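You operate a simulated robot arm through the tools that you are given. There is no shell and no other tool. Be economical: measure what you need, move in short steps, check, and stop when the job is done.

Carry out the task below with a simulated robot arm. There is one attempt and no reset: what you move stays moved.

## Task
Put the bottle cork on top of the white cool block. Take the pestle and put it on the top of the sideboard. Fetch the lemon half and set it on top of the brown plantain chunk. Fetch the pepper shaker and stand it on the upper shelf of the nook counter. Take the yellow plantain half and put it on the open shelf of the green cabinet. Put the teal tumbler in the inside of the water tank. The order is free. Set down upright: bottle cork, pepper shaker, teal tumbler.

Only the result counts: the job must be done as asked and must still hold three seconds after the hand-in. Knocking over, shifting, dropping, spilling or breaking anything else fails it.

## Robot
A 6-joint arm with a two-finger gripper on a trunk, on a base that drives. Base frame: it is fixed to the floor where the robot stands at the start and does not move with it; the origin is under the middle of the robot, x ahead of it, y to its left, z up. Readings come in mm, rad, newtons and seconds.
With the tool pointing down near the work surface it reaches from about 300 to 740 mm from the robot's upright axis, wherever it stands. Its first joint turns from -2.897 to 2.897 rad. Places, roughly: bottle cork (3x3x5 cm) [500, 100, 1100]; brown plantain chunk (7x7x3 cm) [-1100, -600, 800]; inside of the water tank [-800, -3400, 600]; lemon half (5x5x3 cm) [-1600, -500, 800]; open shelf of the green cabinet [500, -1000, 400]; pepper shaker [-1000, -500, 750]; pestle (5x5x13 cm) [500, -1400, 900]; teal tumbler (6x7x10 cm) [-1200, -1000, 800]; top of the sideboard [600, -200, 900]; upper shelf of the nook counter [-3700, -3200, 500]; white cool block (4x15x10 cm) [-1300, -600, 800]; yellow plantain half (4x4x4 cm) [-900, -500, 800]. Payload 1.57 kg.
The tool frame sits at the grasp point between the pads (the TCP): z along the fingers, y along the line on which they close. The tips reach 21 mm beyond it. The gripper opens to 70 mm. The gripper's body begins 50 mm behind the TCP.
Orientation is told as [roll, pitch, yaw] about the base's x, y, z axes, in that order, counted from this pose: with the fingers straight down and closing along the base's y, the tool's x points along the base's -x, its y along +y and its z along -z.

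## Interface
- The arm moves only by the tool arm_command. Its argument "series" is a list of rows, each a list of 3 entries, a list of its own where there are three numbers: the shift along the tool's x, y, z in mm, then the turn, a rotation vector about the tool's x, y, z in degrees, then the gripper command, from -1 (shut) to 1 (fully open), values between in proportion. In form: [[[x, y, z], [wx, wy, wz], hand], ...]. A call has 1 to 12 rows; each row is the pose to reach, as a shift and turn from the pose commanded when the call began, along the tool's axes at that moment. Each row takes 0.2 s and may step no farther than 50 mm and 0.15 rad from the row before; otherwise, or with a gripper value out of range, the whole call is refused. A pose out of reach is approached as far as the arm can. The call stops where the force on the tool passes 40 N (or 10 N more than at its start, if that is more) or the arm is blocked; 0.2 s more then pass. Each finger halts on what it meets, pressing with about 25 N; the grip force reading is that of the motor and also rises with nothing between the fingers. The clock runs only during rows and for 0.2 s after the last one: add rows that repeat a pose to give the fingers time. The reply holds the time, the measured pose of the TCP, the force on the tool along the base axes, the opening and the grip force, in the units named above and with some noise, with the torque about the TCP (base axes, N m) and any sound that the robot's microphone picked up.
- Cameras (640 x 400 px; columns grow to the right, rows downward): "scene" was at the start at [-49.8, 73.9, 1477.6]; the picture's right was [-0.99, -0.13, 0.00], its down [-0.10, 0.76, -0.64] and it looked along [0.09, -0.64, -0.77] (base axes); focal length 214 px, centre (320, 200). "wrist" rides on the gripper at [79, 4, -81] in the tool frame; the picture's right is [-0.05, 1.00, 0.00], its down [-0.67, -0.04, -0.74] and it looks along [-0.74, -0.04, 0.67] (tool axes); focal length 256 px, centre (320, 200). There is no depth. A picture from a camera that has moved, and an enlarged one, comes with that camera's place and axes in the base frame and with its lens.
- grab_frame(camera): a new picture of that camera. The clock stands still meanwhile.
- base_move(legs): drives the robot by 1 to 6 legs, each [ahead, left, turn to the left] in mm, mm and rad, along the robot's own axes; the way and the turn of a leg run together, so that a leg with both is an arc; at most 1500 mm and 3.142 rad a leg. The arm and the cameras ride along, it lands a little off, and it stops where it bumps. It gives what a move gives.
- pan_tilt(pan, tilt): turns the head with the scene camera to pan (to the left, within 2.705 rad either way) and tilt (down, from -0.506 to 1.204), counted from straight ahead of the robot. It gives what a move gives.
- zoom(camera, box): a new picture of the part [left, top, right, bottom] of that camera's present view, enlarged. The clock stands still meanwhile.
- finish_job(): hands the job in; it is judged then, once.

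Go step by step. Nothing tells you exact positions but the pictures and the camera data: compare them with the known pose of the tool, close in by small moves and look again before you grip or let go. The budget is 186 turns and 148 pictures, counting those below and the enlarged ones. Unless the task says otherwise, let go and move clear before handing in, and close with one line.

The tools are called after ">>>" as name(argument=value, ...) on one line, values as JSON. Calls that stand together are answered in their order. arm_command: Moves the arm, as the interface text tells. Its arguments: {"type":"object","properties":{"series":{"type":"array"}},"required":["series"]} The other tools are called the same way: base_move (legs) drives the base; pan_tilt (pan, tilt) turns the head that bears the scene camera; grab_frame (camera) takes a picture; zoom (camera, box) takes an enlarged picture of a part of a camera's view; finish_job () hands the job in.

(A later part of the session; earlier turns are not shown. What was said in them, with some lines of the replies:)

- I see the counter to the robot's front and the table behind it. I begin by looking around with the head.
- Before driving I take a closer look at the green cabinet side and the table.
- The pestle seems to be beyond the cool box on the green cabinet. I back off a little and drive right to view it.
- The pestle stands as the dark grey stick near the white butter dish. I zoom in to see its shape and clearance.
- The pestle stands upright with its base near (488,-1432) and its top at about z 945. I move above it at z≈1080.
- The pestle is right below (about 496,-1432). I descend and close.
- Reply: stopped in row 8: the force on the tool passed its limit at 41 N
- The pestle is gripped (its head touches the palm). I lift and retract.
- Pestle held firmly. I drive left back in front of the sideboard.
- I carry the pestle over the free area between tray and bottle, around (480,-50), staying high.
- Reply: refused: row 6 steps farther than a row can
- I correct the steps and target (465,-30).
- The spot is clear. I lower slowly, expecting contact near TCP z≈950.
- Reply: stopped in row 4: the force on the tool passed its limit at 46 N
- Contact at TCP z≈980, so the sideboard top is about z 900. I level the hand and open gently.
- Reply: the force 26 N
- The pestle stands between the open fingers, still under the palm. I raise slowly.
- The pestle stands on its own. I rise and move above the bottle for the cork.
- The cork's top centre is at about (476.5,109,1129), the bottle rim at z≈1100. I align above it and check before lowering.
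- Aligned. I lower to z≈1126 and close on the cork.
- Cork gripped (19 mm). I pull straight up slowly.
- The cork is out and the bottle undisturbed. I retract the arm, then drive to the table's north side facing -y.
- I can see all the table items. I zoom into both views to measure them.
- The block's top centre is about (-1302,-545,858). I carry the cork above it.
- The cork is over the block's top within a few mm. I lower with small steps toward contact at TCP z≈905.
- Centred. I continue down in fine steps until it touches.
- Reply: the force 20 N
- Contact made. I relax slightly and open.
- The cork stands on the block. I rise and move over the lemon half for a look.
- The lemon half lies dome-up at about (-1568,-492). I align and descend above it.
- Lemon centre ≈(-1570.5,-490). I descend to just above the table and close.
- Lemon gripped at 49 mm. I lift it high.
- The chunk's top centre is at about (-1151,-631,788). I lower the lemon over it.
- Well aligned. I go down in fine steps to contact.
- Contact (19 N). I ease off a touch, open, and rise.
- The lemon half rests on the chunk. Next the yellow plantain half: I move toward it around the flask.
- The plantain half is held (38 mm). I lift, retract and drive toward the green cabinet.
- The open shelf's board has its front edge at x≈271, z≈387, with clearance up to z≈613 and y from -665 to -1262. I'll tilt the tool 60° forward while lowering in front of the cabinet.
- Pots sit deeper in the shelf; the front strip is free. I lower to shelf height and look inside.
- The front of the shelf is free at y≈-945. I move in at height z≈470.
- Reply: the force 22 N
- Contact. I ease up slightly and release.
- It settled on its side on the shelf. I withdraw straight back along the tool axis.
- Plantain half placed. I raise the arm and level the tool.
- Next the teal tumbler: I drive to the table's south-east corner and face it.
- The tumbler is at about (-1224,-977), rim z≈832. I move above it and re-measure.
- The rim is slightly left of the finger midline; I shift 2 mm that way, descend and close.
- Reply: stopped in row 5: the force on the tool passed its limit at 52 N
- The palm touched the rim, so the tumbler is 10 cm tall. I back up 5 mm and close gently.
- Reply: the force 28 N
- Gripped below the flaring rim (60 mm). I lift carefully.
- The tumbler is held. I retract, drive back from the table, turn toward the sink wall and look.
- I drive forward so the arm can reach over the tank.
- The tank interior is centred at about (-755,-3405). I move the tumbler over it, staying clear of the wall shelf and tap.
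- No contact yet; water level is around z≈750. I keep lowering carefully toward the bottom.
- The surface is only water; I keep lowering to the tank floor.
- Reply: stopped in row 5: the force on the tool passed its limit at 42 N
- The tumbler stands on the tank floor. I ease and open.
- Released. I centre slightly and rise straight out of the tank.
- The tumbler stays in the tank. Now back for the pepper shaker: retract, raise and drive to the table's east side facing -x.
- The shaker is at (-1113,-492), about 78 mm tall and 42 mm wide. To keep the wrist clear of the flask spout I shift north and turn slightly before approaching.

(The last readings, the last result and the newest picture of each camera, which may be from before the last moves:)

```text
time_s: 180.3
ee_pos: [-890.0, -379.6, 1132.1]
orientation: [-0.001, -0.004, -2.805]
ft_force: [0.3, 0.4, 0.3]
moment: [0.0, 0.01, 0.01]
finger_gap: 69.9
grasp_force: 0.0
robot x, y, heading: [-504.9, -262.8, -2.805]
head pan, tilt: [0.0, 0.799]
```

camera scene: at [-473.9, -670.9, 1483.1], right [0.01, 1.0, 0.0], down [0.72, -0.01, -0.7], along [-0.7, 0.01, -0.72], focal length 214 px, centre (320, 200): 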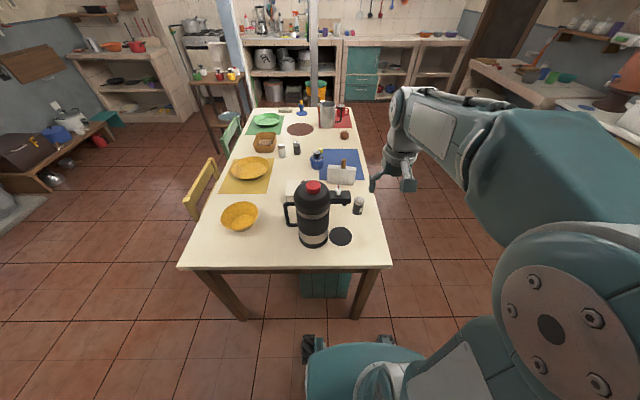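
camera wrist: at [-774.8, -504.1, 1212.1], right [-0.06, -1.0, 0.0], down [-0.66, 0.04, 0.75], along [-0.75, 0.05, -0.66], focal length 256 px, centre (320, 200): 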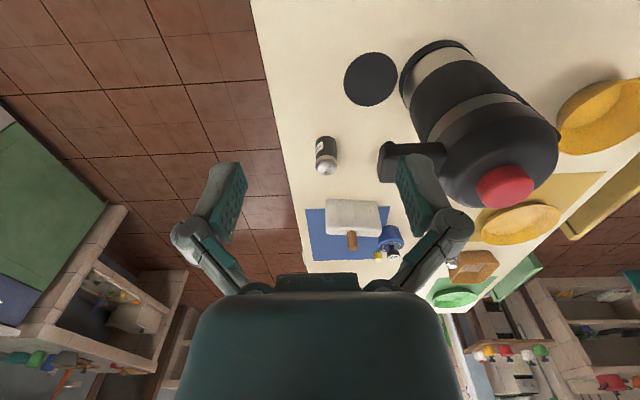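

>>> arm_command(series=[[[-21, 4, 32], [0, -5.6, 0], 1], [[-42, 8, 63], [0, -11.25, 0], 1], [[-63, 12, 95], [0, -16.9, 0], 1], [[-84, 16, 127], [0, -22.5, 0], 1], [[-105, 20, 159], [0, -28.1, 0], 1], [[-127, 24, 190], [0, -33.75, 0], 1], [[-148, 28, 222], [0, -39.4, 0], 1], [[-169, 32, 254], [0, -45, 0], 1], [[-169, 32, 254], [0, -45, 0], 1]])

>>> grab_frame(camera="wrist")

>>> zoom(camera="scene", box=[200, 120, 400, 250])

```text
time_s: 182.5
ee_pos: [-1021.5, -440.1, 862.3]
orientation: [-0.072, -0.664, -3.031]
ft_force: [-0.3, 0.4, 0.2]
moment: [0.02, -0.01, 0.03]
finger_gap: 70.0
grasp_force: 0.1
out of reach, approached as far as the arm can: row 7, 8, 9
robot x, y, heading: [-504.3, -261.1, -2.808]
head pan, tilt: [0.0, 0.799]
stopped in row 9: the arm was blocked; the commanded pose is now the measured one
```

```text
32 pictures are left
camera wrist: at [-910.1, -439.2, 876.7], right [0.02, -1.0, -0.02], down [-0.06, -0.03, 1.0], along [-1.0, -0.02, -0.06], focal length 256 px, centre (320, 200)
```

wrist: 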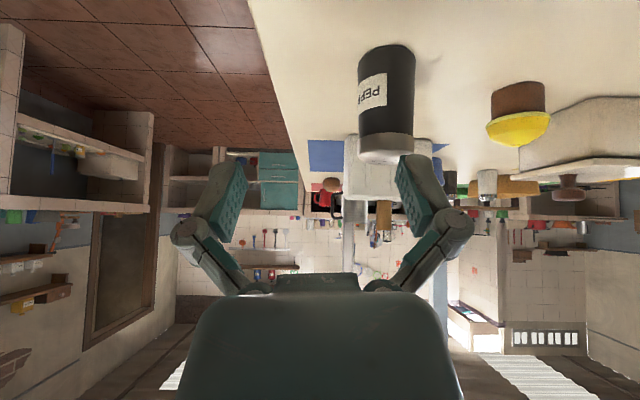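

```text
3.08 times, centred on (300, 185) of scene
camera zoom: at [-474.4, -418.1, 1483.0], right [-0.33, 0.94, 0.0], down [0.68, 0.24, -0.7], along [-0.66, -0.23, -0.72], focal length 660 px, centre (382, 246)
```

zoom: 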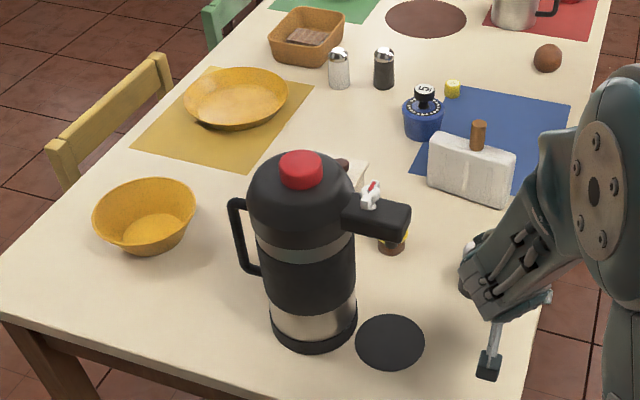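

The 45° tilt hit a wrist limit; I'll use a 30° tilt instead, levelling back and lining up with the shaker.

>>> arm_command(series=[[[-13, 8, 2], [-2.85, 1.9, -2.8], 1], [[-26, 15, 4], [-5.7, 3.85, -5.5], 1], [[-40, 23, 6], [-8.5, 5.8, -8.3], 1], [[-53, 30.5, 8], [-11.4, 7.7, -11.06], 1], [[-53, 30.5, 8], [-11.4, 7.7, -11.06], 1]])

>>> grab_frame(camera="wrist")

```text
time_s: 183.7
ee_pos: [-1065.6, -475.9, 887.1]
orientation: [0.0, -0.522, -2.804]
ft_force: [0.0, -0.5, -0.1]
moment: [0.01, -0.02, 0.02]
finger_gap: 70.2
grasp_force: 0.2
out of reach, approached as far as the arm can: row 3, 4
robot x, y, heading: [-503.8, -262.9, -2.811]
head pan, tilt: [0.0, 0.799]
```

```text
30 pictures are left
camera wrist: at [-963.2, -444.2, 918.0], right [0.29, -0.96, 0.03], down [-0.21, -0.03, 0.98], along [-0.94, -0.29, -0.21], focal length 256 px, centre (320, 200)
```

wrist: 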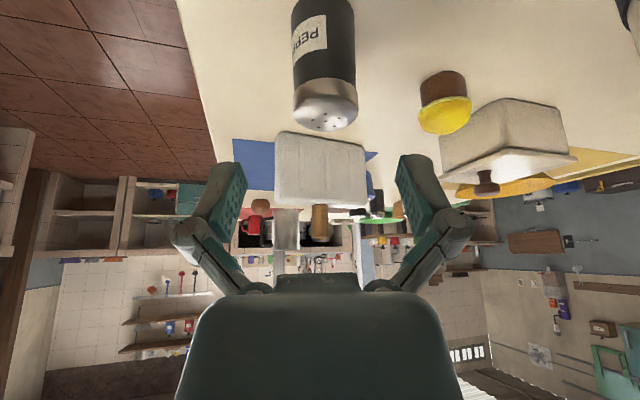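

Lined up. I advance along the tool axis onto the shaker, then close.

>>> arm_command(series=[[[0, 2, 25], [0, 0, 0], 1], [[1, 2, 50], [0, 0, 0], 1], [[1, 2, 75], [0, 0, 0], 1], [[1, 2, 99], [0, 0, 0], 1], [[1, 2, 99], [0, 0, 0], 1]])

>>> grab_frame(camera="wrist")

```text
time_s: 184.9
ee_pos: [-1111.9, -494.3, 800.3]
orientation: [0.002, -0.521, -2.802]
ft_force: [-0.1, -0.4, -0.1]
moment: [0.02, 0.04, 0.05]
finger_gap: 70.0
grasp_force: 0.1
robot x, y, heading: [-504.1, -262.2, -2.818]
head pan, tilt: [0.0, 0.799]
```

```text
29 pictures are left
camera wrist: at [-1008.7, -462.6, 830.6], right [0.29, -0.96, 0.03], down [-0.21, -0.03, 0.98], along [-0.94, -0.29, -0.21], focal length 256 px, centre (320, 200)
```

wrist: 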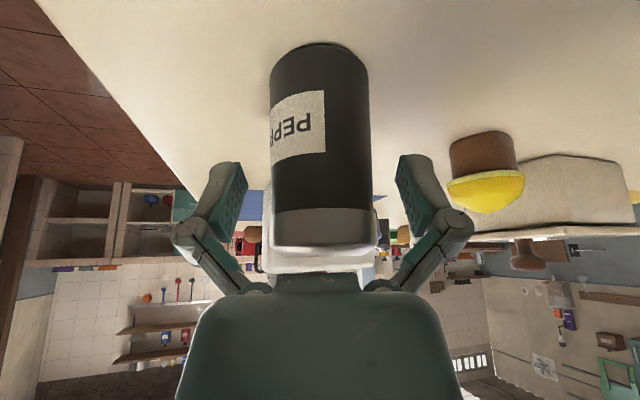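

>>> arm_command(series=[[[0, 0, 0], [0, 0, 0], 0.5], [[0, 0, 0], [0, 0, 0], 0.2], [[0, 0, 0], [0, 0, 0], -1], [[0, 0, 0], [0, 0, 0], -1], [[0, 0, 0], [0, 0, 0], -1]])

>>> grab_frame(camera="wrist")

```text
time_s: 186.1
ee_pos: [-1111.2, -494.9, 802.2]
orientation: [0.0, -0.523, -2.804]
ft_force: [0.8, -0.3, 2.8]
moment: [-0.06, -0.09, -0.01]
finger_gap: 42.7
grasp_force: 24.9
robot x, y, heading: [-503.8, -257.3, -2.806]
head pan, tilt: [0.0, 0.799]
```

```text
28 pictures are left
camera wrist: at [-1008.6, -462.6, 831.1], right [0.29, -0.96, 0.03], down [-0.21, -0.03, 0.98], along [-0.94, -0.29, -0.21], focal length 256 px, centre (320, 200)
```

wrist: 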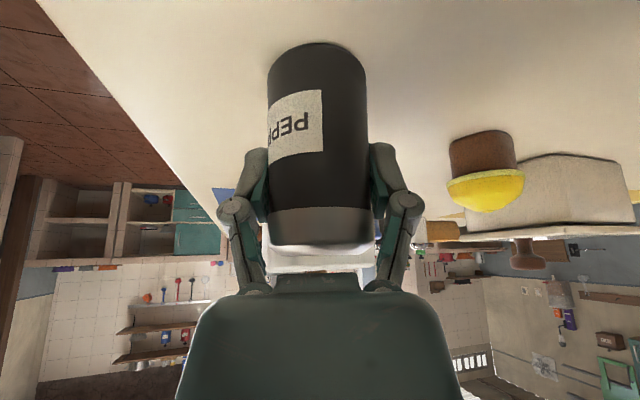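

The shaker is held upright. I lift, retract and level the tool.

>>> arm_command(series=[[[-10, 0, -17], [0, 0, 0], -1], [[-30, 0, -52], [0, 0, 0], -1], [[-52, 0, -91], [0, 0, 0], -1], [[-75, 0, -130], [0, 3, 0], -1], [[-97, 0, -169], [0, 7, 0], -1], [[-120, 0, -208], [0, 12, 0], -1], [[-104, 0, -240], [0, 17, 0], -1], [[-70, 0, -271], [0, 22, 0], -1], [[-31, 0, -294], [0, 26, 0], -1], [[8, 0, -316], [0, 30, 0], -1], [[42, 0, -336], [0, 30, 0], -1]])

>>> zoom(camera="scene", box=[200, 100, 440, 250])

```text
time_s: 188.5
ee_pos: [-917.9, -426.2, 1071.3]
orientation: [0.0, 0.004, -2.805]
ft_force: [-0.6, 0.5, -1.0]
moment: [-0.02, 0.01, -0.02]
finger_gap: 42.6
grasp_force: 25.4
robot x, y, heading: [-504.6, -261.9, -2.805]
head pan, tilt: [0.0, 0.799]
```

```text
2.67 times, centred on (320, 175) of scene
camera zoom: at [-474.1, -417.5, 1483.0], right [-0.33, 0.94, 0.0], down [0.68, 0.24, -0.7], along [-0.66, -0.23, -0.72], focal length 572 px, centre (320, 267)
```

zoom: 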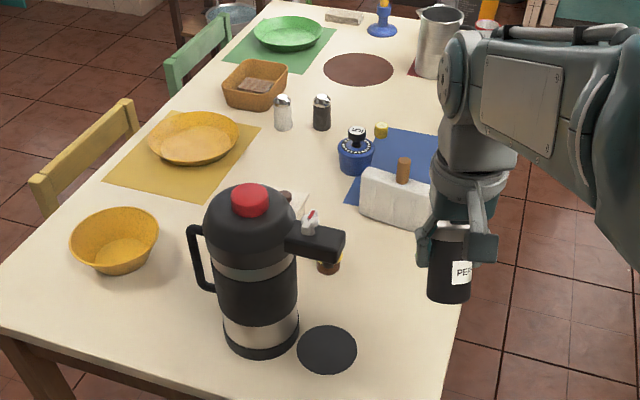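

Now I drive around the table's south side to the nook counter.

>>> base_move(legs=[[0, 0, 1.235], [1020, 60, 0], [1020, 0, 0], [0, 0, -1.57], [1400, 0, 0], [1000, 0, 0]])

>>> pan_tilt(pan=0.6, tilt=0.6)

>>> grab_frame(camera="scene")

```text
time_s: 216.9
ee_pos: [-3283.4, -2265.1, 1070.0]
orientation: [0.0, 0.002, 3.128]
ft_force: [0.8, -0.2, -0.6]
moment: [0.0, -0.01, 0.04]
finger_gap: 42.0
grasp_force: 25.3
robot x, y, heading: [-2839.6, -2255.3, 3.129]
head pan, tilt: [0.0, 0.799]
```

```text
time_s: 217.9
ee_pos: [-3285.1, -2266.6, 1071.0]
orientation: [-0.001, 0.003, 3.129]
ft_force: [0.7, -0.6, 0.1]
moment: [-0.02, 0.02, 0.0]
finger_gap: 42.0
grasp_force: 24.8
robot x, y, heading: [-2835.5, -2250.5, 3.126]
head pan, tilt: [0.6, 0.6]
```

```text
26 pictures are left
camera scene: at [-2855.5, -2461.2, 1499.9], right [-0.55, 0.84, 0.0], down [0.47, 0.31, -0.82], along [-0.69, -0.45, -0.57], focal length 214 px, centre (320, 200)
```

scene: 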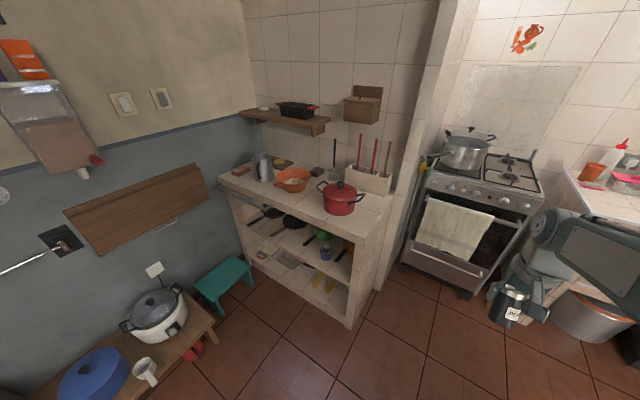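

>>> base_move(legs=[[0, 720, 0]])

>>> pan_tilt(pan=0.0, tilt=0.85)

>>> grab_frame(camera="scene")

>>> grab_frame(camera="wrist")

```text
time_s: 221.8
ee_pos: [-3297.4, -2981.0, 1070.8]
orientation: [0.003, 0.001, 3.123]
ft_force: [-0.1, 0.2, -0.2]
moment: [-0.02, 0.03, -0.02]
finger_gap: 41.9
grasp_force: 25.0
robot x, y, heading: [-2850.8, -2977.2, 3.124]
head pan, tilt: [0.6, 0.6]
```

```text
time_s: 222.8
ee_pos: [-3299.4, -2983.8, 1070.8]
orientation: [0.001, 0.001, 3.122]
ft_force: [-0.5, 0.0, -1.1]
moment: [0.01, 0.0, -0.01]
finger_gap: 42.1
grasp_force: 24.9
robot x, y, heading: [-2850.8, -2970.5, 3.12]
head pan, tilt: [0.0, 0.85]
```

```text
25 pictures are left
camera scene: at [-2874.6, -3130.7, 1479.0], right [0.02, 1.0, 0.0], down [0.75, -0.01, -0.66], along [-0.66, 0.01, -0.75], focal length 214 px, centre (320, 200)
```

scene: 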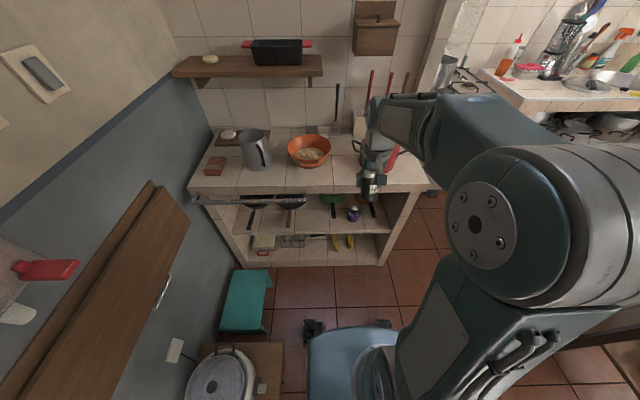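

```text
24 pictures are left
camera wrist: at [-3220.5, -2990.0, 1151.6], right [-0.07, -1.0, 0.0], down [-0.67, 0.05, 0.74], along [-0.74, 0.05, -0.67], focal length 256 px, centre (320, 200)
```

wrist: 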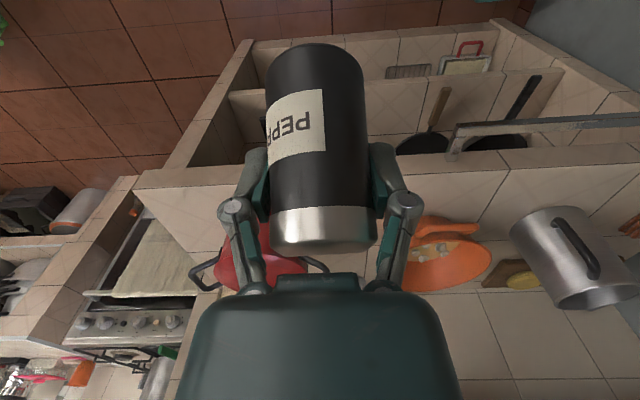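

>>> zoom(camera="scene", box=[220, 170, 440, 275])

>>> zoom(camera="wrist", box=[180, 10, 560, 200])

```text
2.91 times, centred on (330, 222) of scene
camera zoom: at [-2874.6, -3130.7, 1479.0], right [0.02, 1.0, 0.0], down [0.75, -0.01, -0.66], along [-0.66, 0.01, -0.75], focal length 624 px, centre (291, 134)
```

zoom: 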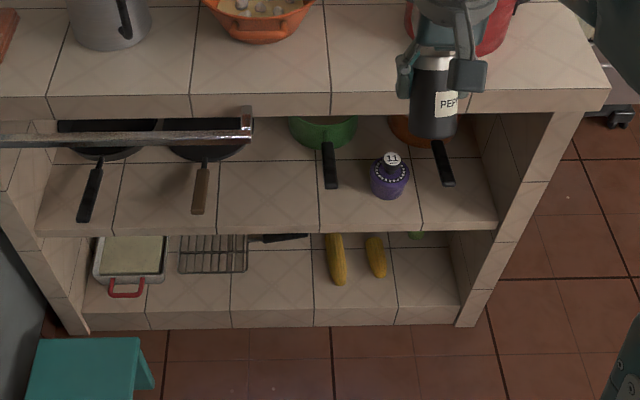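

```text
1.68 times, centred on (370, 105) of wrist
camera zoom: at [-3220.5, -2990.0, 1151.6], right [-0.07, -1.0, 0.0], down [-0.67, 0.05, 0.74], along [-0.74, 0.05, -0.67], focal length 431 px, centre (236, 360)
```

zoom: 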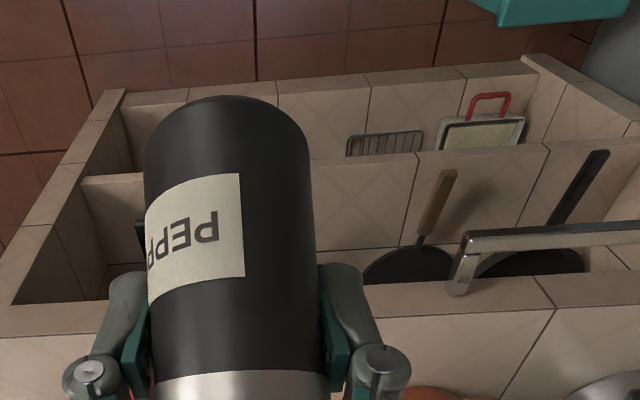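

The upper shelf is at z≈416 with its front edge at x≈-3546; a free spot is at y≈-3065. I drive a little closer, then lower with a 30° tilt in front of the counter.

>>> base_move(legs=[[110, 45, 0]])

```text
time_s: 223.8
ee_pos: [-3339.1, -2979.4, 1072.1]
orientation: [0.013, 0.001, 3.122]
ft_force: [0.4, 0.4, -0.9]
moment: [-0.04, 0.0, 0.02]
finger_gap: 41.9
grasp_force: 25.2
robot x, y, heading: [-2894.1, -2982.0, 3.118]
head pan, tilt: [0.0, 0.85]
stopped in leg 1: the robot was blocked; the commanded pose is now the measured one
```

The base bumped something. I look before moving on.

>>> pan_tilt(pan=0.3, tilt=1.15)

>>> grab_frame(camera="scene")

```text
time_s: 224.6
ee_pos: [-3340.3, -2985.4, 1071.7]
orientation: [0.007, 0.001, 3.12]
ft_force: [-0.3, 0.1, -0.7]
moment: [-0.05, 0.0, 0.04]
finger_gap: 42.2
grasp_force: 24.7
robot x, y, heading: [-2895.5, -2983.3, 3.119]
head pan, tilt: [0.3, 1.15]
```

```text
21 pictures are left
camera scene: at [-2895.2, -3155.3, 1458.8], right [-0.27, 0.96, 0.0], down [0.88, 0.25, -0.41], along [-0.39, -0.11, -0.91], focal length 214 px, centre (320, 200)
```

scene: 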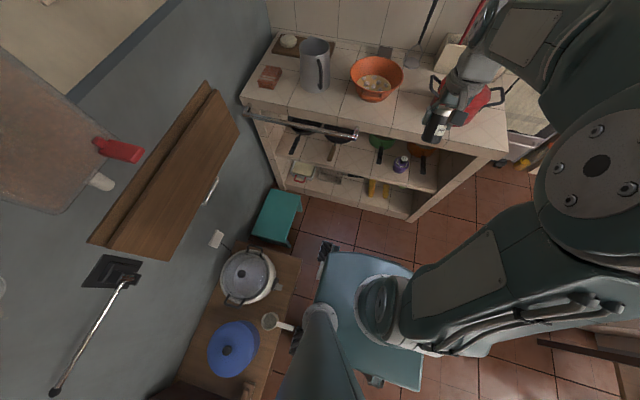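

>>> zoom(camera="scene", box=[210, 240, 350, 400])

```text
2.50 times, centred on (280, 320) of scene
camera zoom: at [-2895.2, -3155.3, 1458.8], right [-0.27, 0.96, 0.0], down [0.88, 0.25, -0.41], along [-0.39, -0.11, -0.91], focal length 536 px, centre (420, -100)
```

zoom: 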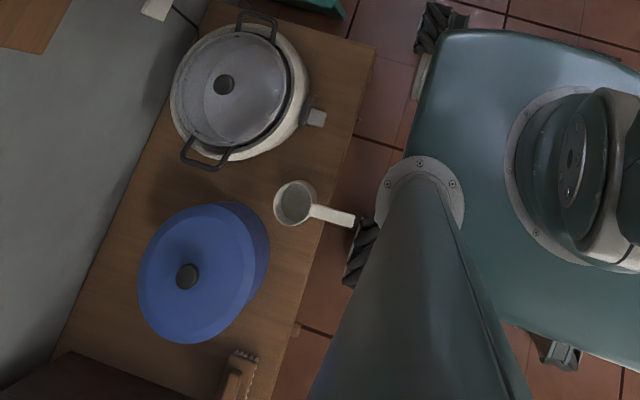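

The base's left rear wheel is right at the bench. I move right away from it first, then ahead, and check the bench again.

>>> base_move(legs=[[0, -75, 0], [70, 0, 0]])

>>> zoom(camera="scene", box=[200, 220, 360, 400])

```text
time_s: 226.2
ee_pos: [-3409.1, -2933.5, 1071.4]
orientation: [-0.007, 0.004, 3.125]
ft_force: [0.7, 0.1, -1.4]
moment: [0.06, -0.03, -0.01]
finger_gap: 42.4
grasp_force: 24.6
robot x, y, heading: [-2960.4, -2914.5, 3.121]
head pan, tilt: [0.3, 1.15]
```

```text
2.22 times, centred on (280, 310) of scene
camera zoom: at [-2963.8, -3099.9, 1457.1], right [-0.28, 0.96, 0.01], down [0.88, 0.25, -0.41], along [-0.39, -0.11, -0.91], focal length 477 px, centre (409, -44)
```

zoom: 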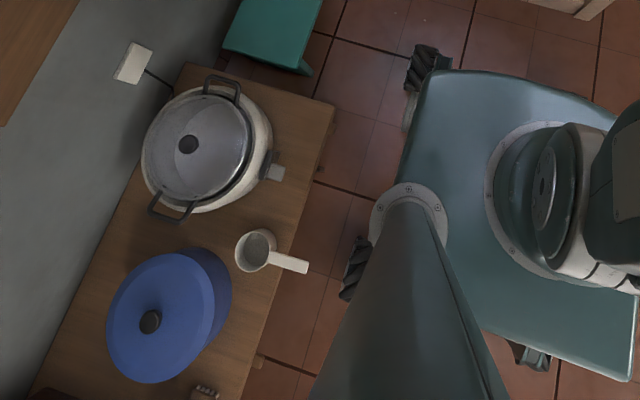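

Nothing looks disturbed. I lower the shaker in front of the counter while tilting the tool 30°.

>>> arm_command(series=[[[-2, 11, 46], [0, -2.5, 0], -1], [[-3, 22, 92], [0, -5, 0], -1], [[-5, 33, 138], [0, -7.5, 0], -1], [[-6, 44, 184], [0, -10, 0], -1], [[-8, 55, 230], [0, -12.5, 0], -1], [[-9, 66, 276], [0, -15, 0], -1], [[-11, 77, 322], [0, -17.5, 0], -1], [[-13, 88, 368], [0, -20, 0], -1], [[-14, 99, 414], [0, -22.5, 0], -1], [[-16, 110, 460], [0, -25, 0], -1], [[-17, 121, 506], [0, -27.5, 0], -1], [[-19, 132, 551], [0, -30, 0], -1]])

>>> grab_frame(camera="wrist")

>>> zoom(camera="scene", box=[230, 60, 520, 240])

```text
time_s: 228.8
ee_pos: [-3457.9, -3072.0, 524.6]
orientation: [-0.045, -0.511, -3.138]
ft_force: [0.1, -0.9, -0.6]
moment: [0.01, -0.01, -0.02]
finger_gap: 42.1
grasp_force: 24.8
out of reach, approached as far as the arm can: row 7, 9, 10, 11, 12
robot x, y, heading: [-2963.4, -2914.4, 3.119]
head pan, tilt: [0.3, 1.15]
```

```text
18 pictures are left
camera wrist: at [-3350.1, -3079.9, 554.9], right [-0.07, -1.0, -0.02], down [-0.22, 0.0, 0.98], along [-0.97, 0.07, -0.22], focal length 256 px, centre (320, 200)
```

wrist: 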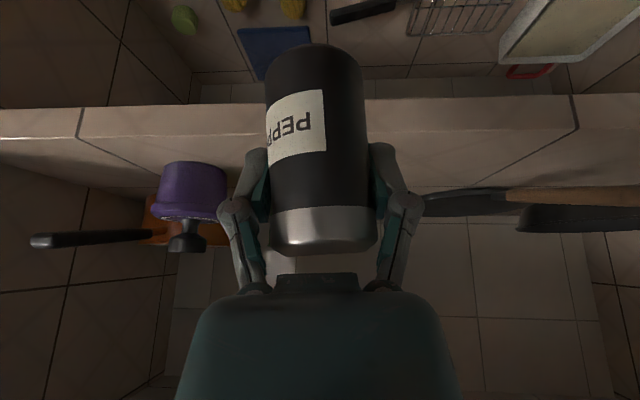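

```text
2.21 times, centred on (375, 150) of scene
camera zoom: at [-2964.5, -3092.7, 1458.0], right [-0.28, 0.96, 0.0], down [0.88, 0.25, -0.41], along [-0.39, -0.11, -0.91], focal length 473 px, centre (199, 310)
```

zoom: 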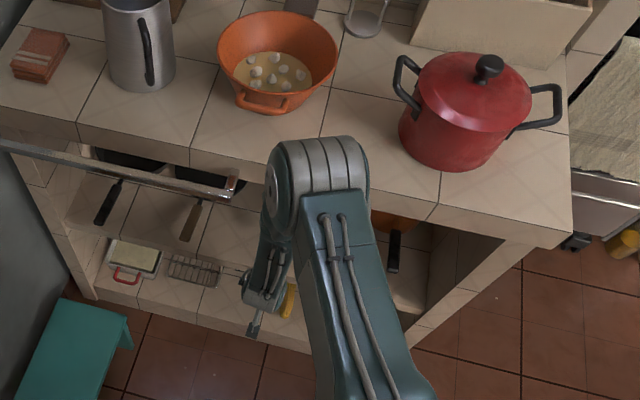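

Slightly off the wanted pose but fine. I correct the small roll and move halfway in, then check the elbow and shaker.

>>> arm_command(series=[[[-17, 0, 13], [-0.7, -0.2, 0.3], -1], [[-34, 0, 27], [-1.4, -0.5, 0.7], -1], [[-52, 0, 40], [-2, -0.7, 1], -1], [[-52, 0, 40], [-2, -0.7, 1], -1]])

>>> grab_frame(camera="wrist")

>>> zoom(camera="scene", box=[230, 60, 520, 240])

```text
time_s: 229.8
ee_pos: [-3529.5, -3074.9, 515.0]
orientation: [0.033, -0.532, 3.11]
ft_force: [-0.1, 0.6, -1.4]
moment: [-0.04, -0.01, 0.01]
finger_gap: 42.1
grasp_force: 24.6
out of reach, approached as far as the arm can: row 1, 2, 3, 4
robot x, y, heading: [-2963.2, -2917.0, 3.119]
head pan, tilt: [0.3, 1.15]
```

```text
16 pictures are left
camera wrist: at [-3420.6, -3080.5, 544.3], right [-0.06, -1.0, 0.06], down [-0.2, 0.07, 0.98], along [-0.98, 0.05, -0.2], focal length 256 px, centre (320, 200)
```

wrist: 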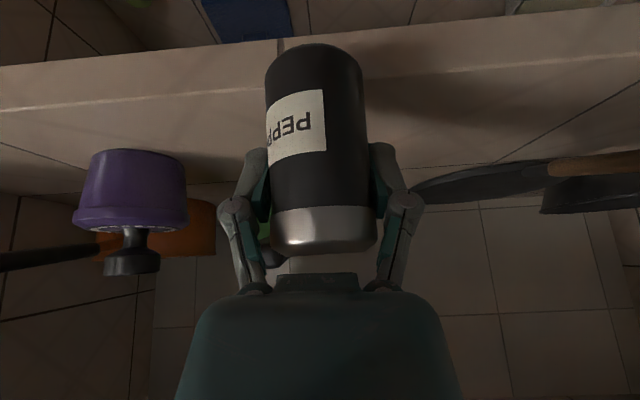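

```text
2.21 times, centred on (375, 150) of scene
camera zoom: at [-2964.6, -3092.0, 1458.1], right [-0.28, 0.96, 0.0], down [0.88, 0.25, -0.41], along [-0.39, -0.11, -0.91], focal length 473 px, centre (199, 310)
```

zoom: 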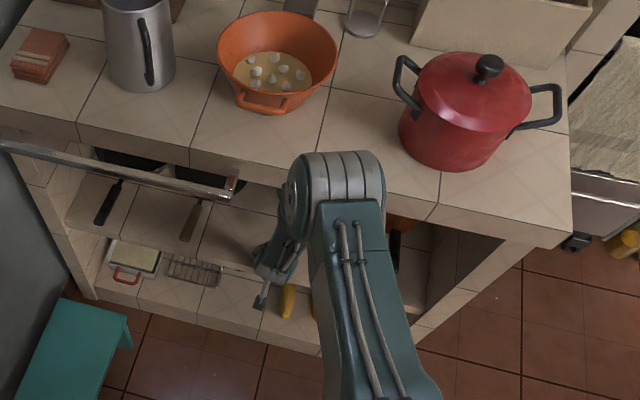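

The pose is limited when close in; farther out it should be reachable. I continue to x≈-3590 while removing the extra roll.

>>> arm_command(series=[[[-25, 0, 20], [0.7, 0.2, -0.3], -1], [[-50, 0, 41], [1.4, 0.5, -0.7], -1], [[-74, 0, 61], [2, 0.7, -1], -1], [[-74, 0, 61], [2, 0.7, -1], -1]])

>>> grab_frame(camera="wrist")

>>> zoom(camera="scene", box=[230, 60, 520, 240])

```text
time_s: 230.8
ee_pos: [-3626.8, -3075.8, 502.8]
orientation: [0.001, -0.527, 3.126]
ft_force: [-6.0, -2.6, 20.8]
moment: [0.05, 0.62, 0.09]
finger_gap: 42.2
grasp_force: 24.6
robot x, y, heading: [-2962.0, -2913.4, 3.12]
head pan, tilt: [0.3, 1.15]
```

```text
14 pictures are left
camera wrist: at [-3517.9, -3082.2, 533.0], right [-0.06, -1.0, 0.03], down [-0.2, 0.04, 0.98], along [-0.98, 0.05, -0.2], focal length 256 px, centre (320, 200)
```

wrist: 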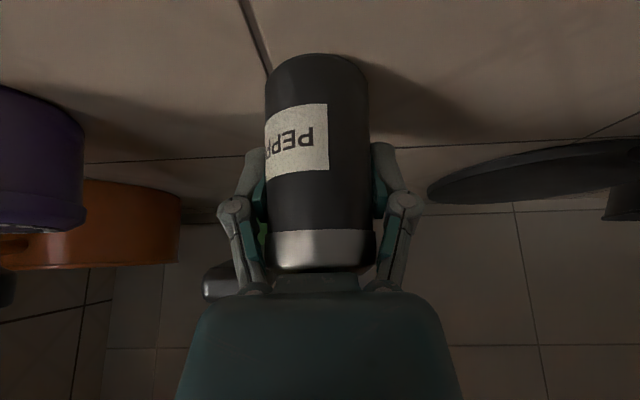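

```text
2.21 times, centred on (375, 150) of scene
camera zoom: at [-2962.7, -3092.9, 1458.1], right [-0.28, 0.96, 0.0], down [0.88, 0.25, -0.41], along [-0.39, -0.11, -0.91], focal length 473 px, centre (199, 310)
```

zoom: 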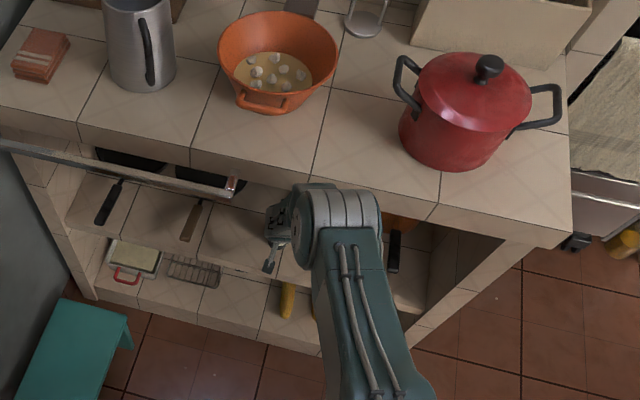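

The pose is reached and the shaker appears to touch the shelf (20 N up). I zoom to check it is upright and clear of the pan handle.

>>> zoom(camera="wrist", box=[180, 30, 460, 310])

```text
1.43 times, centred on (320, 170) of wrist
camera zoom: at [-3517.9, -3082.2, 533.0], right [-0.06, -1.0, 0.03], down [-0.2, 0.04, 0.98], along [-0.98, 0.05, -0.2], focal length 366 px, centre (320, 243)
```

zoom: 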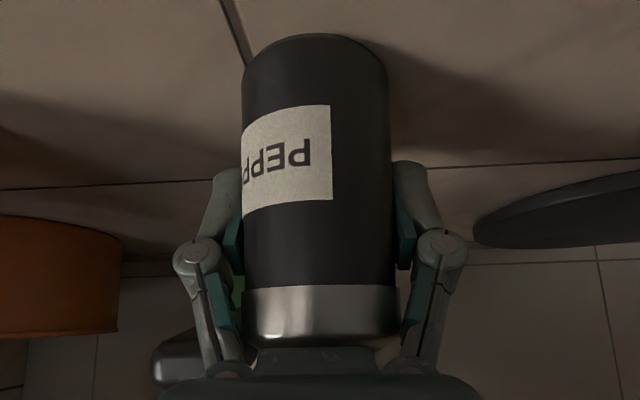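

It stands on the shelf. I ease up 2 mm and open only partly, to stay clear of the pan handle.

>>> arm_command(series=[[[-1, 0, -1.7], [0, 0, 0], -1], [[-1, 0, -1.7], [0, 0, 0], 0.25], [[-1, 0, -1.7], [0, 0, 0], 0.3], [[-1, 0, -1.7], [0, 0, 0], 0.4], [[-1, 0, -1.7], [0, 0, 0], 0.45]])

>>> grab_frame(camera="wrist")

```text
time_s: 232.0
ee_pos: [-3623.9, -3074.1, 501.7]
orientation: [0.0, -0.519, 3.127]
ft_force: [0.1, -0.3, -0.2]
moment: [0.01, -0.03, 0.0]
finger_gap: 50.8
grasp_force: 0.0
robot x, y, heading: [-2958.2, -2917.2, 3.119]
head pan, tilt: [0.3, 1.15]
```

```text
11 pictures are left
camera wrist: at [-3516.0, -3080.7, 532.3], right [-0.06, -1.0, 0.03], down [-0.21, 0.04, 0.98], along [-0.98, 0.06, -0.21], focal length 256 px, centre (320, 200)
```

wrist: 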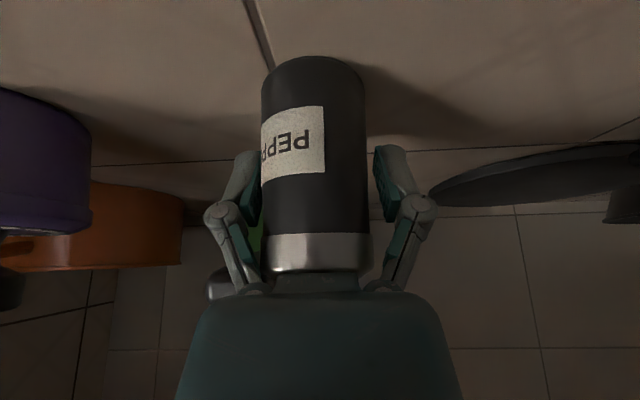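

The shaker stands free. I withdraw back out of the shelf.

>>> arm_command(series=[[[0, 0, -10], [0, 0, 0], 0.45], [[0, 0, -30], [0, 0, 0], 0.45], [[26, 0, -45], [0, 0, 0], 0.45], [[61, 0, -65], [0, 0, 0], 0.45], [[95, 0, -85], [0, 0, 0], 0.45], [[125, 0, -102], [0, 0, 0], 0.45]])

>>> grab_frame(camera="wrist")

```text
time_s: 233.4
ee_pos: [-3474.8, -3084.1, 530.8]
orientation: [-0.02, -0.518, 3.132]
ft_force: [0.6, -0.4, -0.8]
moment: [0.01, -0.02, 0.0]
finger_gap: 51.0
grasp_force: 0.1
out of reach, approached as far as the arm can: row 6
robot x, y, heading: [-2959.0, -2918.3, 3.121]
head pan, tilt: [0.3, 1.15]
```

```text
10 pictures are left
camera wrist: at [-3367.4, -3090.2, 561.5], right [-0.06, -1.0, 0.01], down [-0.21, 0.02, 0.98], along [-0.98, 0.06, -0.21], focal length 256 px, centre (320, 200)
```

wrist: 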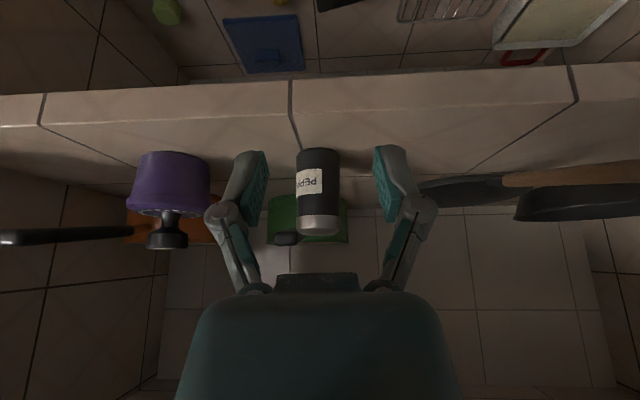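

The shaker stands upright on the upper shelf. I raise the arm clear and level it.

>>> arm_command(series=[[[-19, 0, -37], [0, 2.5, 0], 0.45], [[-38, 0, -74], [0, 5, 0], 0.45], [[-57, 0, -112], [0, 7.5, 0], 0.45], [[-76, 0, -149], [0, 10, 0], 0.45], [[-95, 0, -186], [0, 12.5, 0], 0.45], [[-114, 0, -223], [0, 15, 0], 0.45], [[-133, 0, -260], [0, 17.5, 0], 0.45], [[-152, 0, -298], [0, 20, 0], 0.45], [[-171, 0, -335], [0, 22.5, 0], 0.45], [[-190, 0, -372], [0, 25, 0], 0.45], [[-209, 0, -409], [0, 27.5, 0], 0.45], [[-228, 0, -446], [0, 30, 0], 0.45]])

>>> base_move(legs=[[-300, -200, 0]])

>>> pan_tilt(pan=0.2, tilt=0.7)

>>> grab_frame(camera="scene")

```text
time_s: 234.8
ee_pos: [-3477.8, -3072.5, 766.5]
orientation: [-0.102, -0.362, -3.02]
ft_force: [0.5, 0.2, 0.0]
moment: [-0.01, 0.0, -0.04]
finger_gap: 50.7
grasp_force: 0.2
robot x, y, heading: [-2962.8, -2916.8, 3.118]
head pan, tilt: [0.3, 1.15]
stopped in row 6: the force on the tool passed its limit at 57 N (the readings are from after the stop); the commanded pose is now the measured one
```

```text
time_s: 237.1
ee_pos: [-3170.9, -2881.2, 767.0]
orientation: [-0.104, -0.364, -3.019]
ft_force: [-0.3, -0.3, -0.1]
moment: [-0.01, -0.02, 0.0]
finger_gap: 50.6
grasp_force: 0.0
robot x, y, heading: [-2657.5, -2722.8, 3.124]
head pan, tilt: [0.3, 1.15]
```

```text
time_s: 238.0
ee_pos: [-3170.8, -2879.8, 768.2]
orientation: [-0.101, -0.363, -3.019]
ft_force: [0.6, 0.5, 0.7]
moment: [0.0, -0.04, -0.03]
finger_gap: 50.8
grasp_force: 0.0
robot x, y, heading: [-2653.1, -2723.3, 3.12]
head pan, tilt: [0.201, 0.7]
```

```text
9 pictures are left
camera scene: at [-2684.1, -2897.7, 1491.1], right [-0.18, 0.98, 0.0], down [0.64, 0.12, -0.76], along [-0.75, -0.14, -0.65], focal length 214 px, centre (320, 200)
```

scene: 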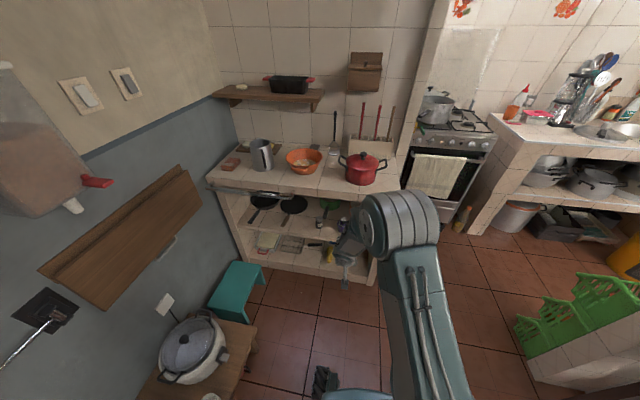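

The hand brushed the counter slab on the way up; I check that nothing on the counter moved.

>>> zoom(camera="scene", box=[190, 120, 410, 290])

>>> grab_frame(camera="wrist")

```text
2.35 times, centred on (300, 205) of scene
camera zoom: at [-2684.1, -2897.7, 1491.1], right [-0.18, 0.98, 0.0], down [0.64, 0.12, -0.76], along [-0.75, -0.14, -0.65], focal length 505 px, centre (367, 188)
```

zoom: 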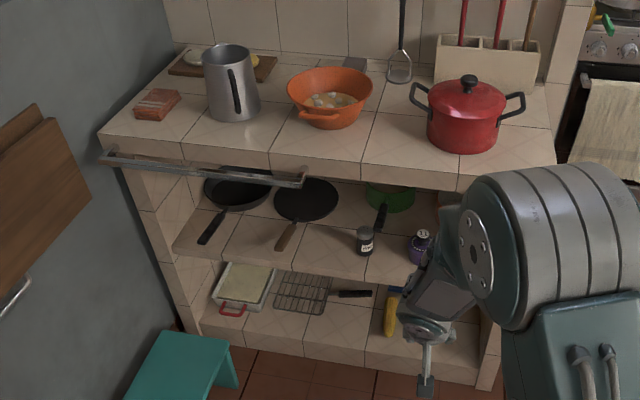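

```text
7 pictures are left
camera wrist: at [-3068.7, -2880.0, 814.2], right [0.04, -1.0, -0.07], down [-0.35, -0.08, 0.93], along [-0.94, -0.01, -0.35], focal length 256 px, centre (320, 200)
```

wrist: 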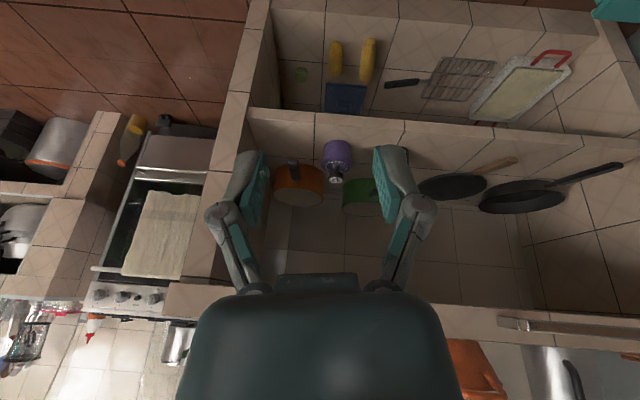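

Everything is in place: the shaker stands upright on the upper shelf, the rest of the nook is unchanged, and the arm is clear. I hand the job in.

>>> finish_job()

```text
The job is handed in.
```

I handed the job in with all six items set down where you asked. Five were checked by camera after release. The tumbler stood upright on the tank floor when I let go, but the water hides it from above, so I could not check it again.
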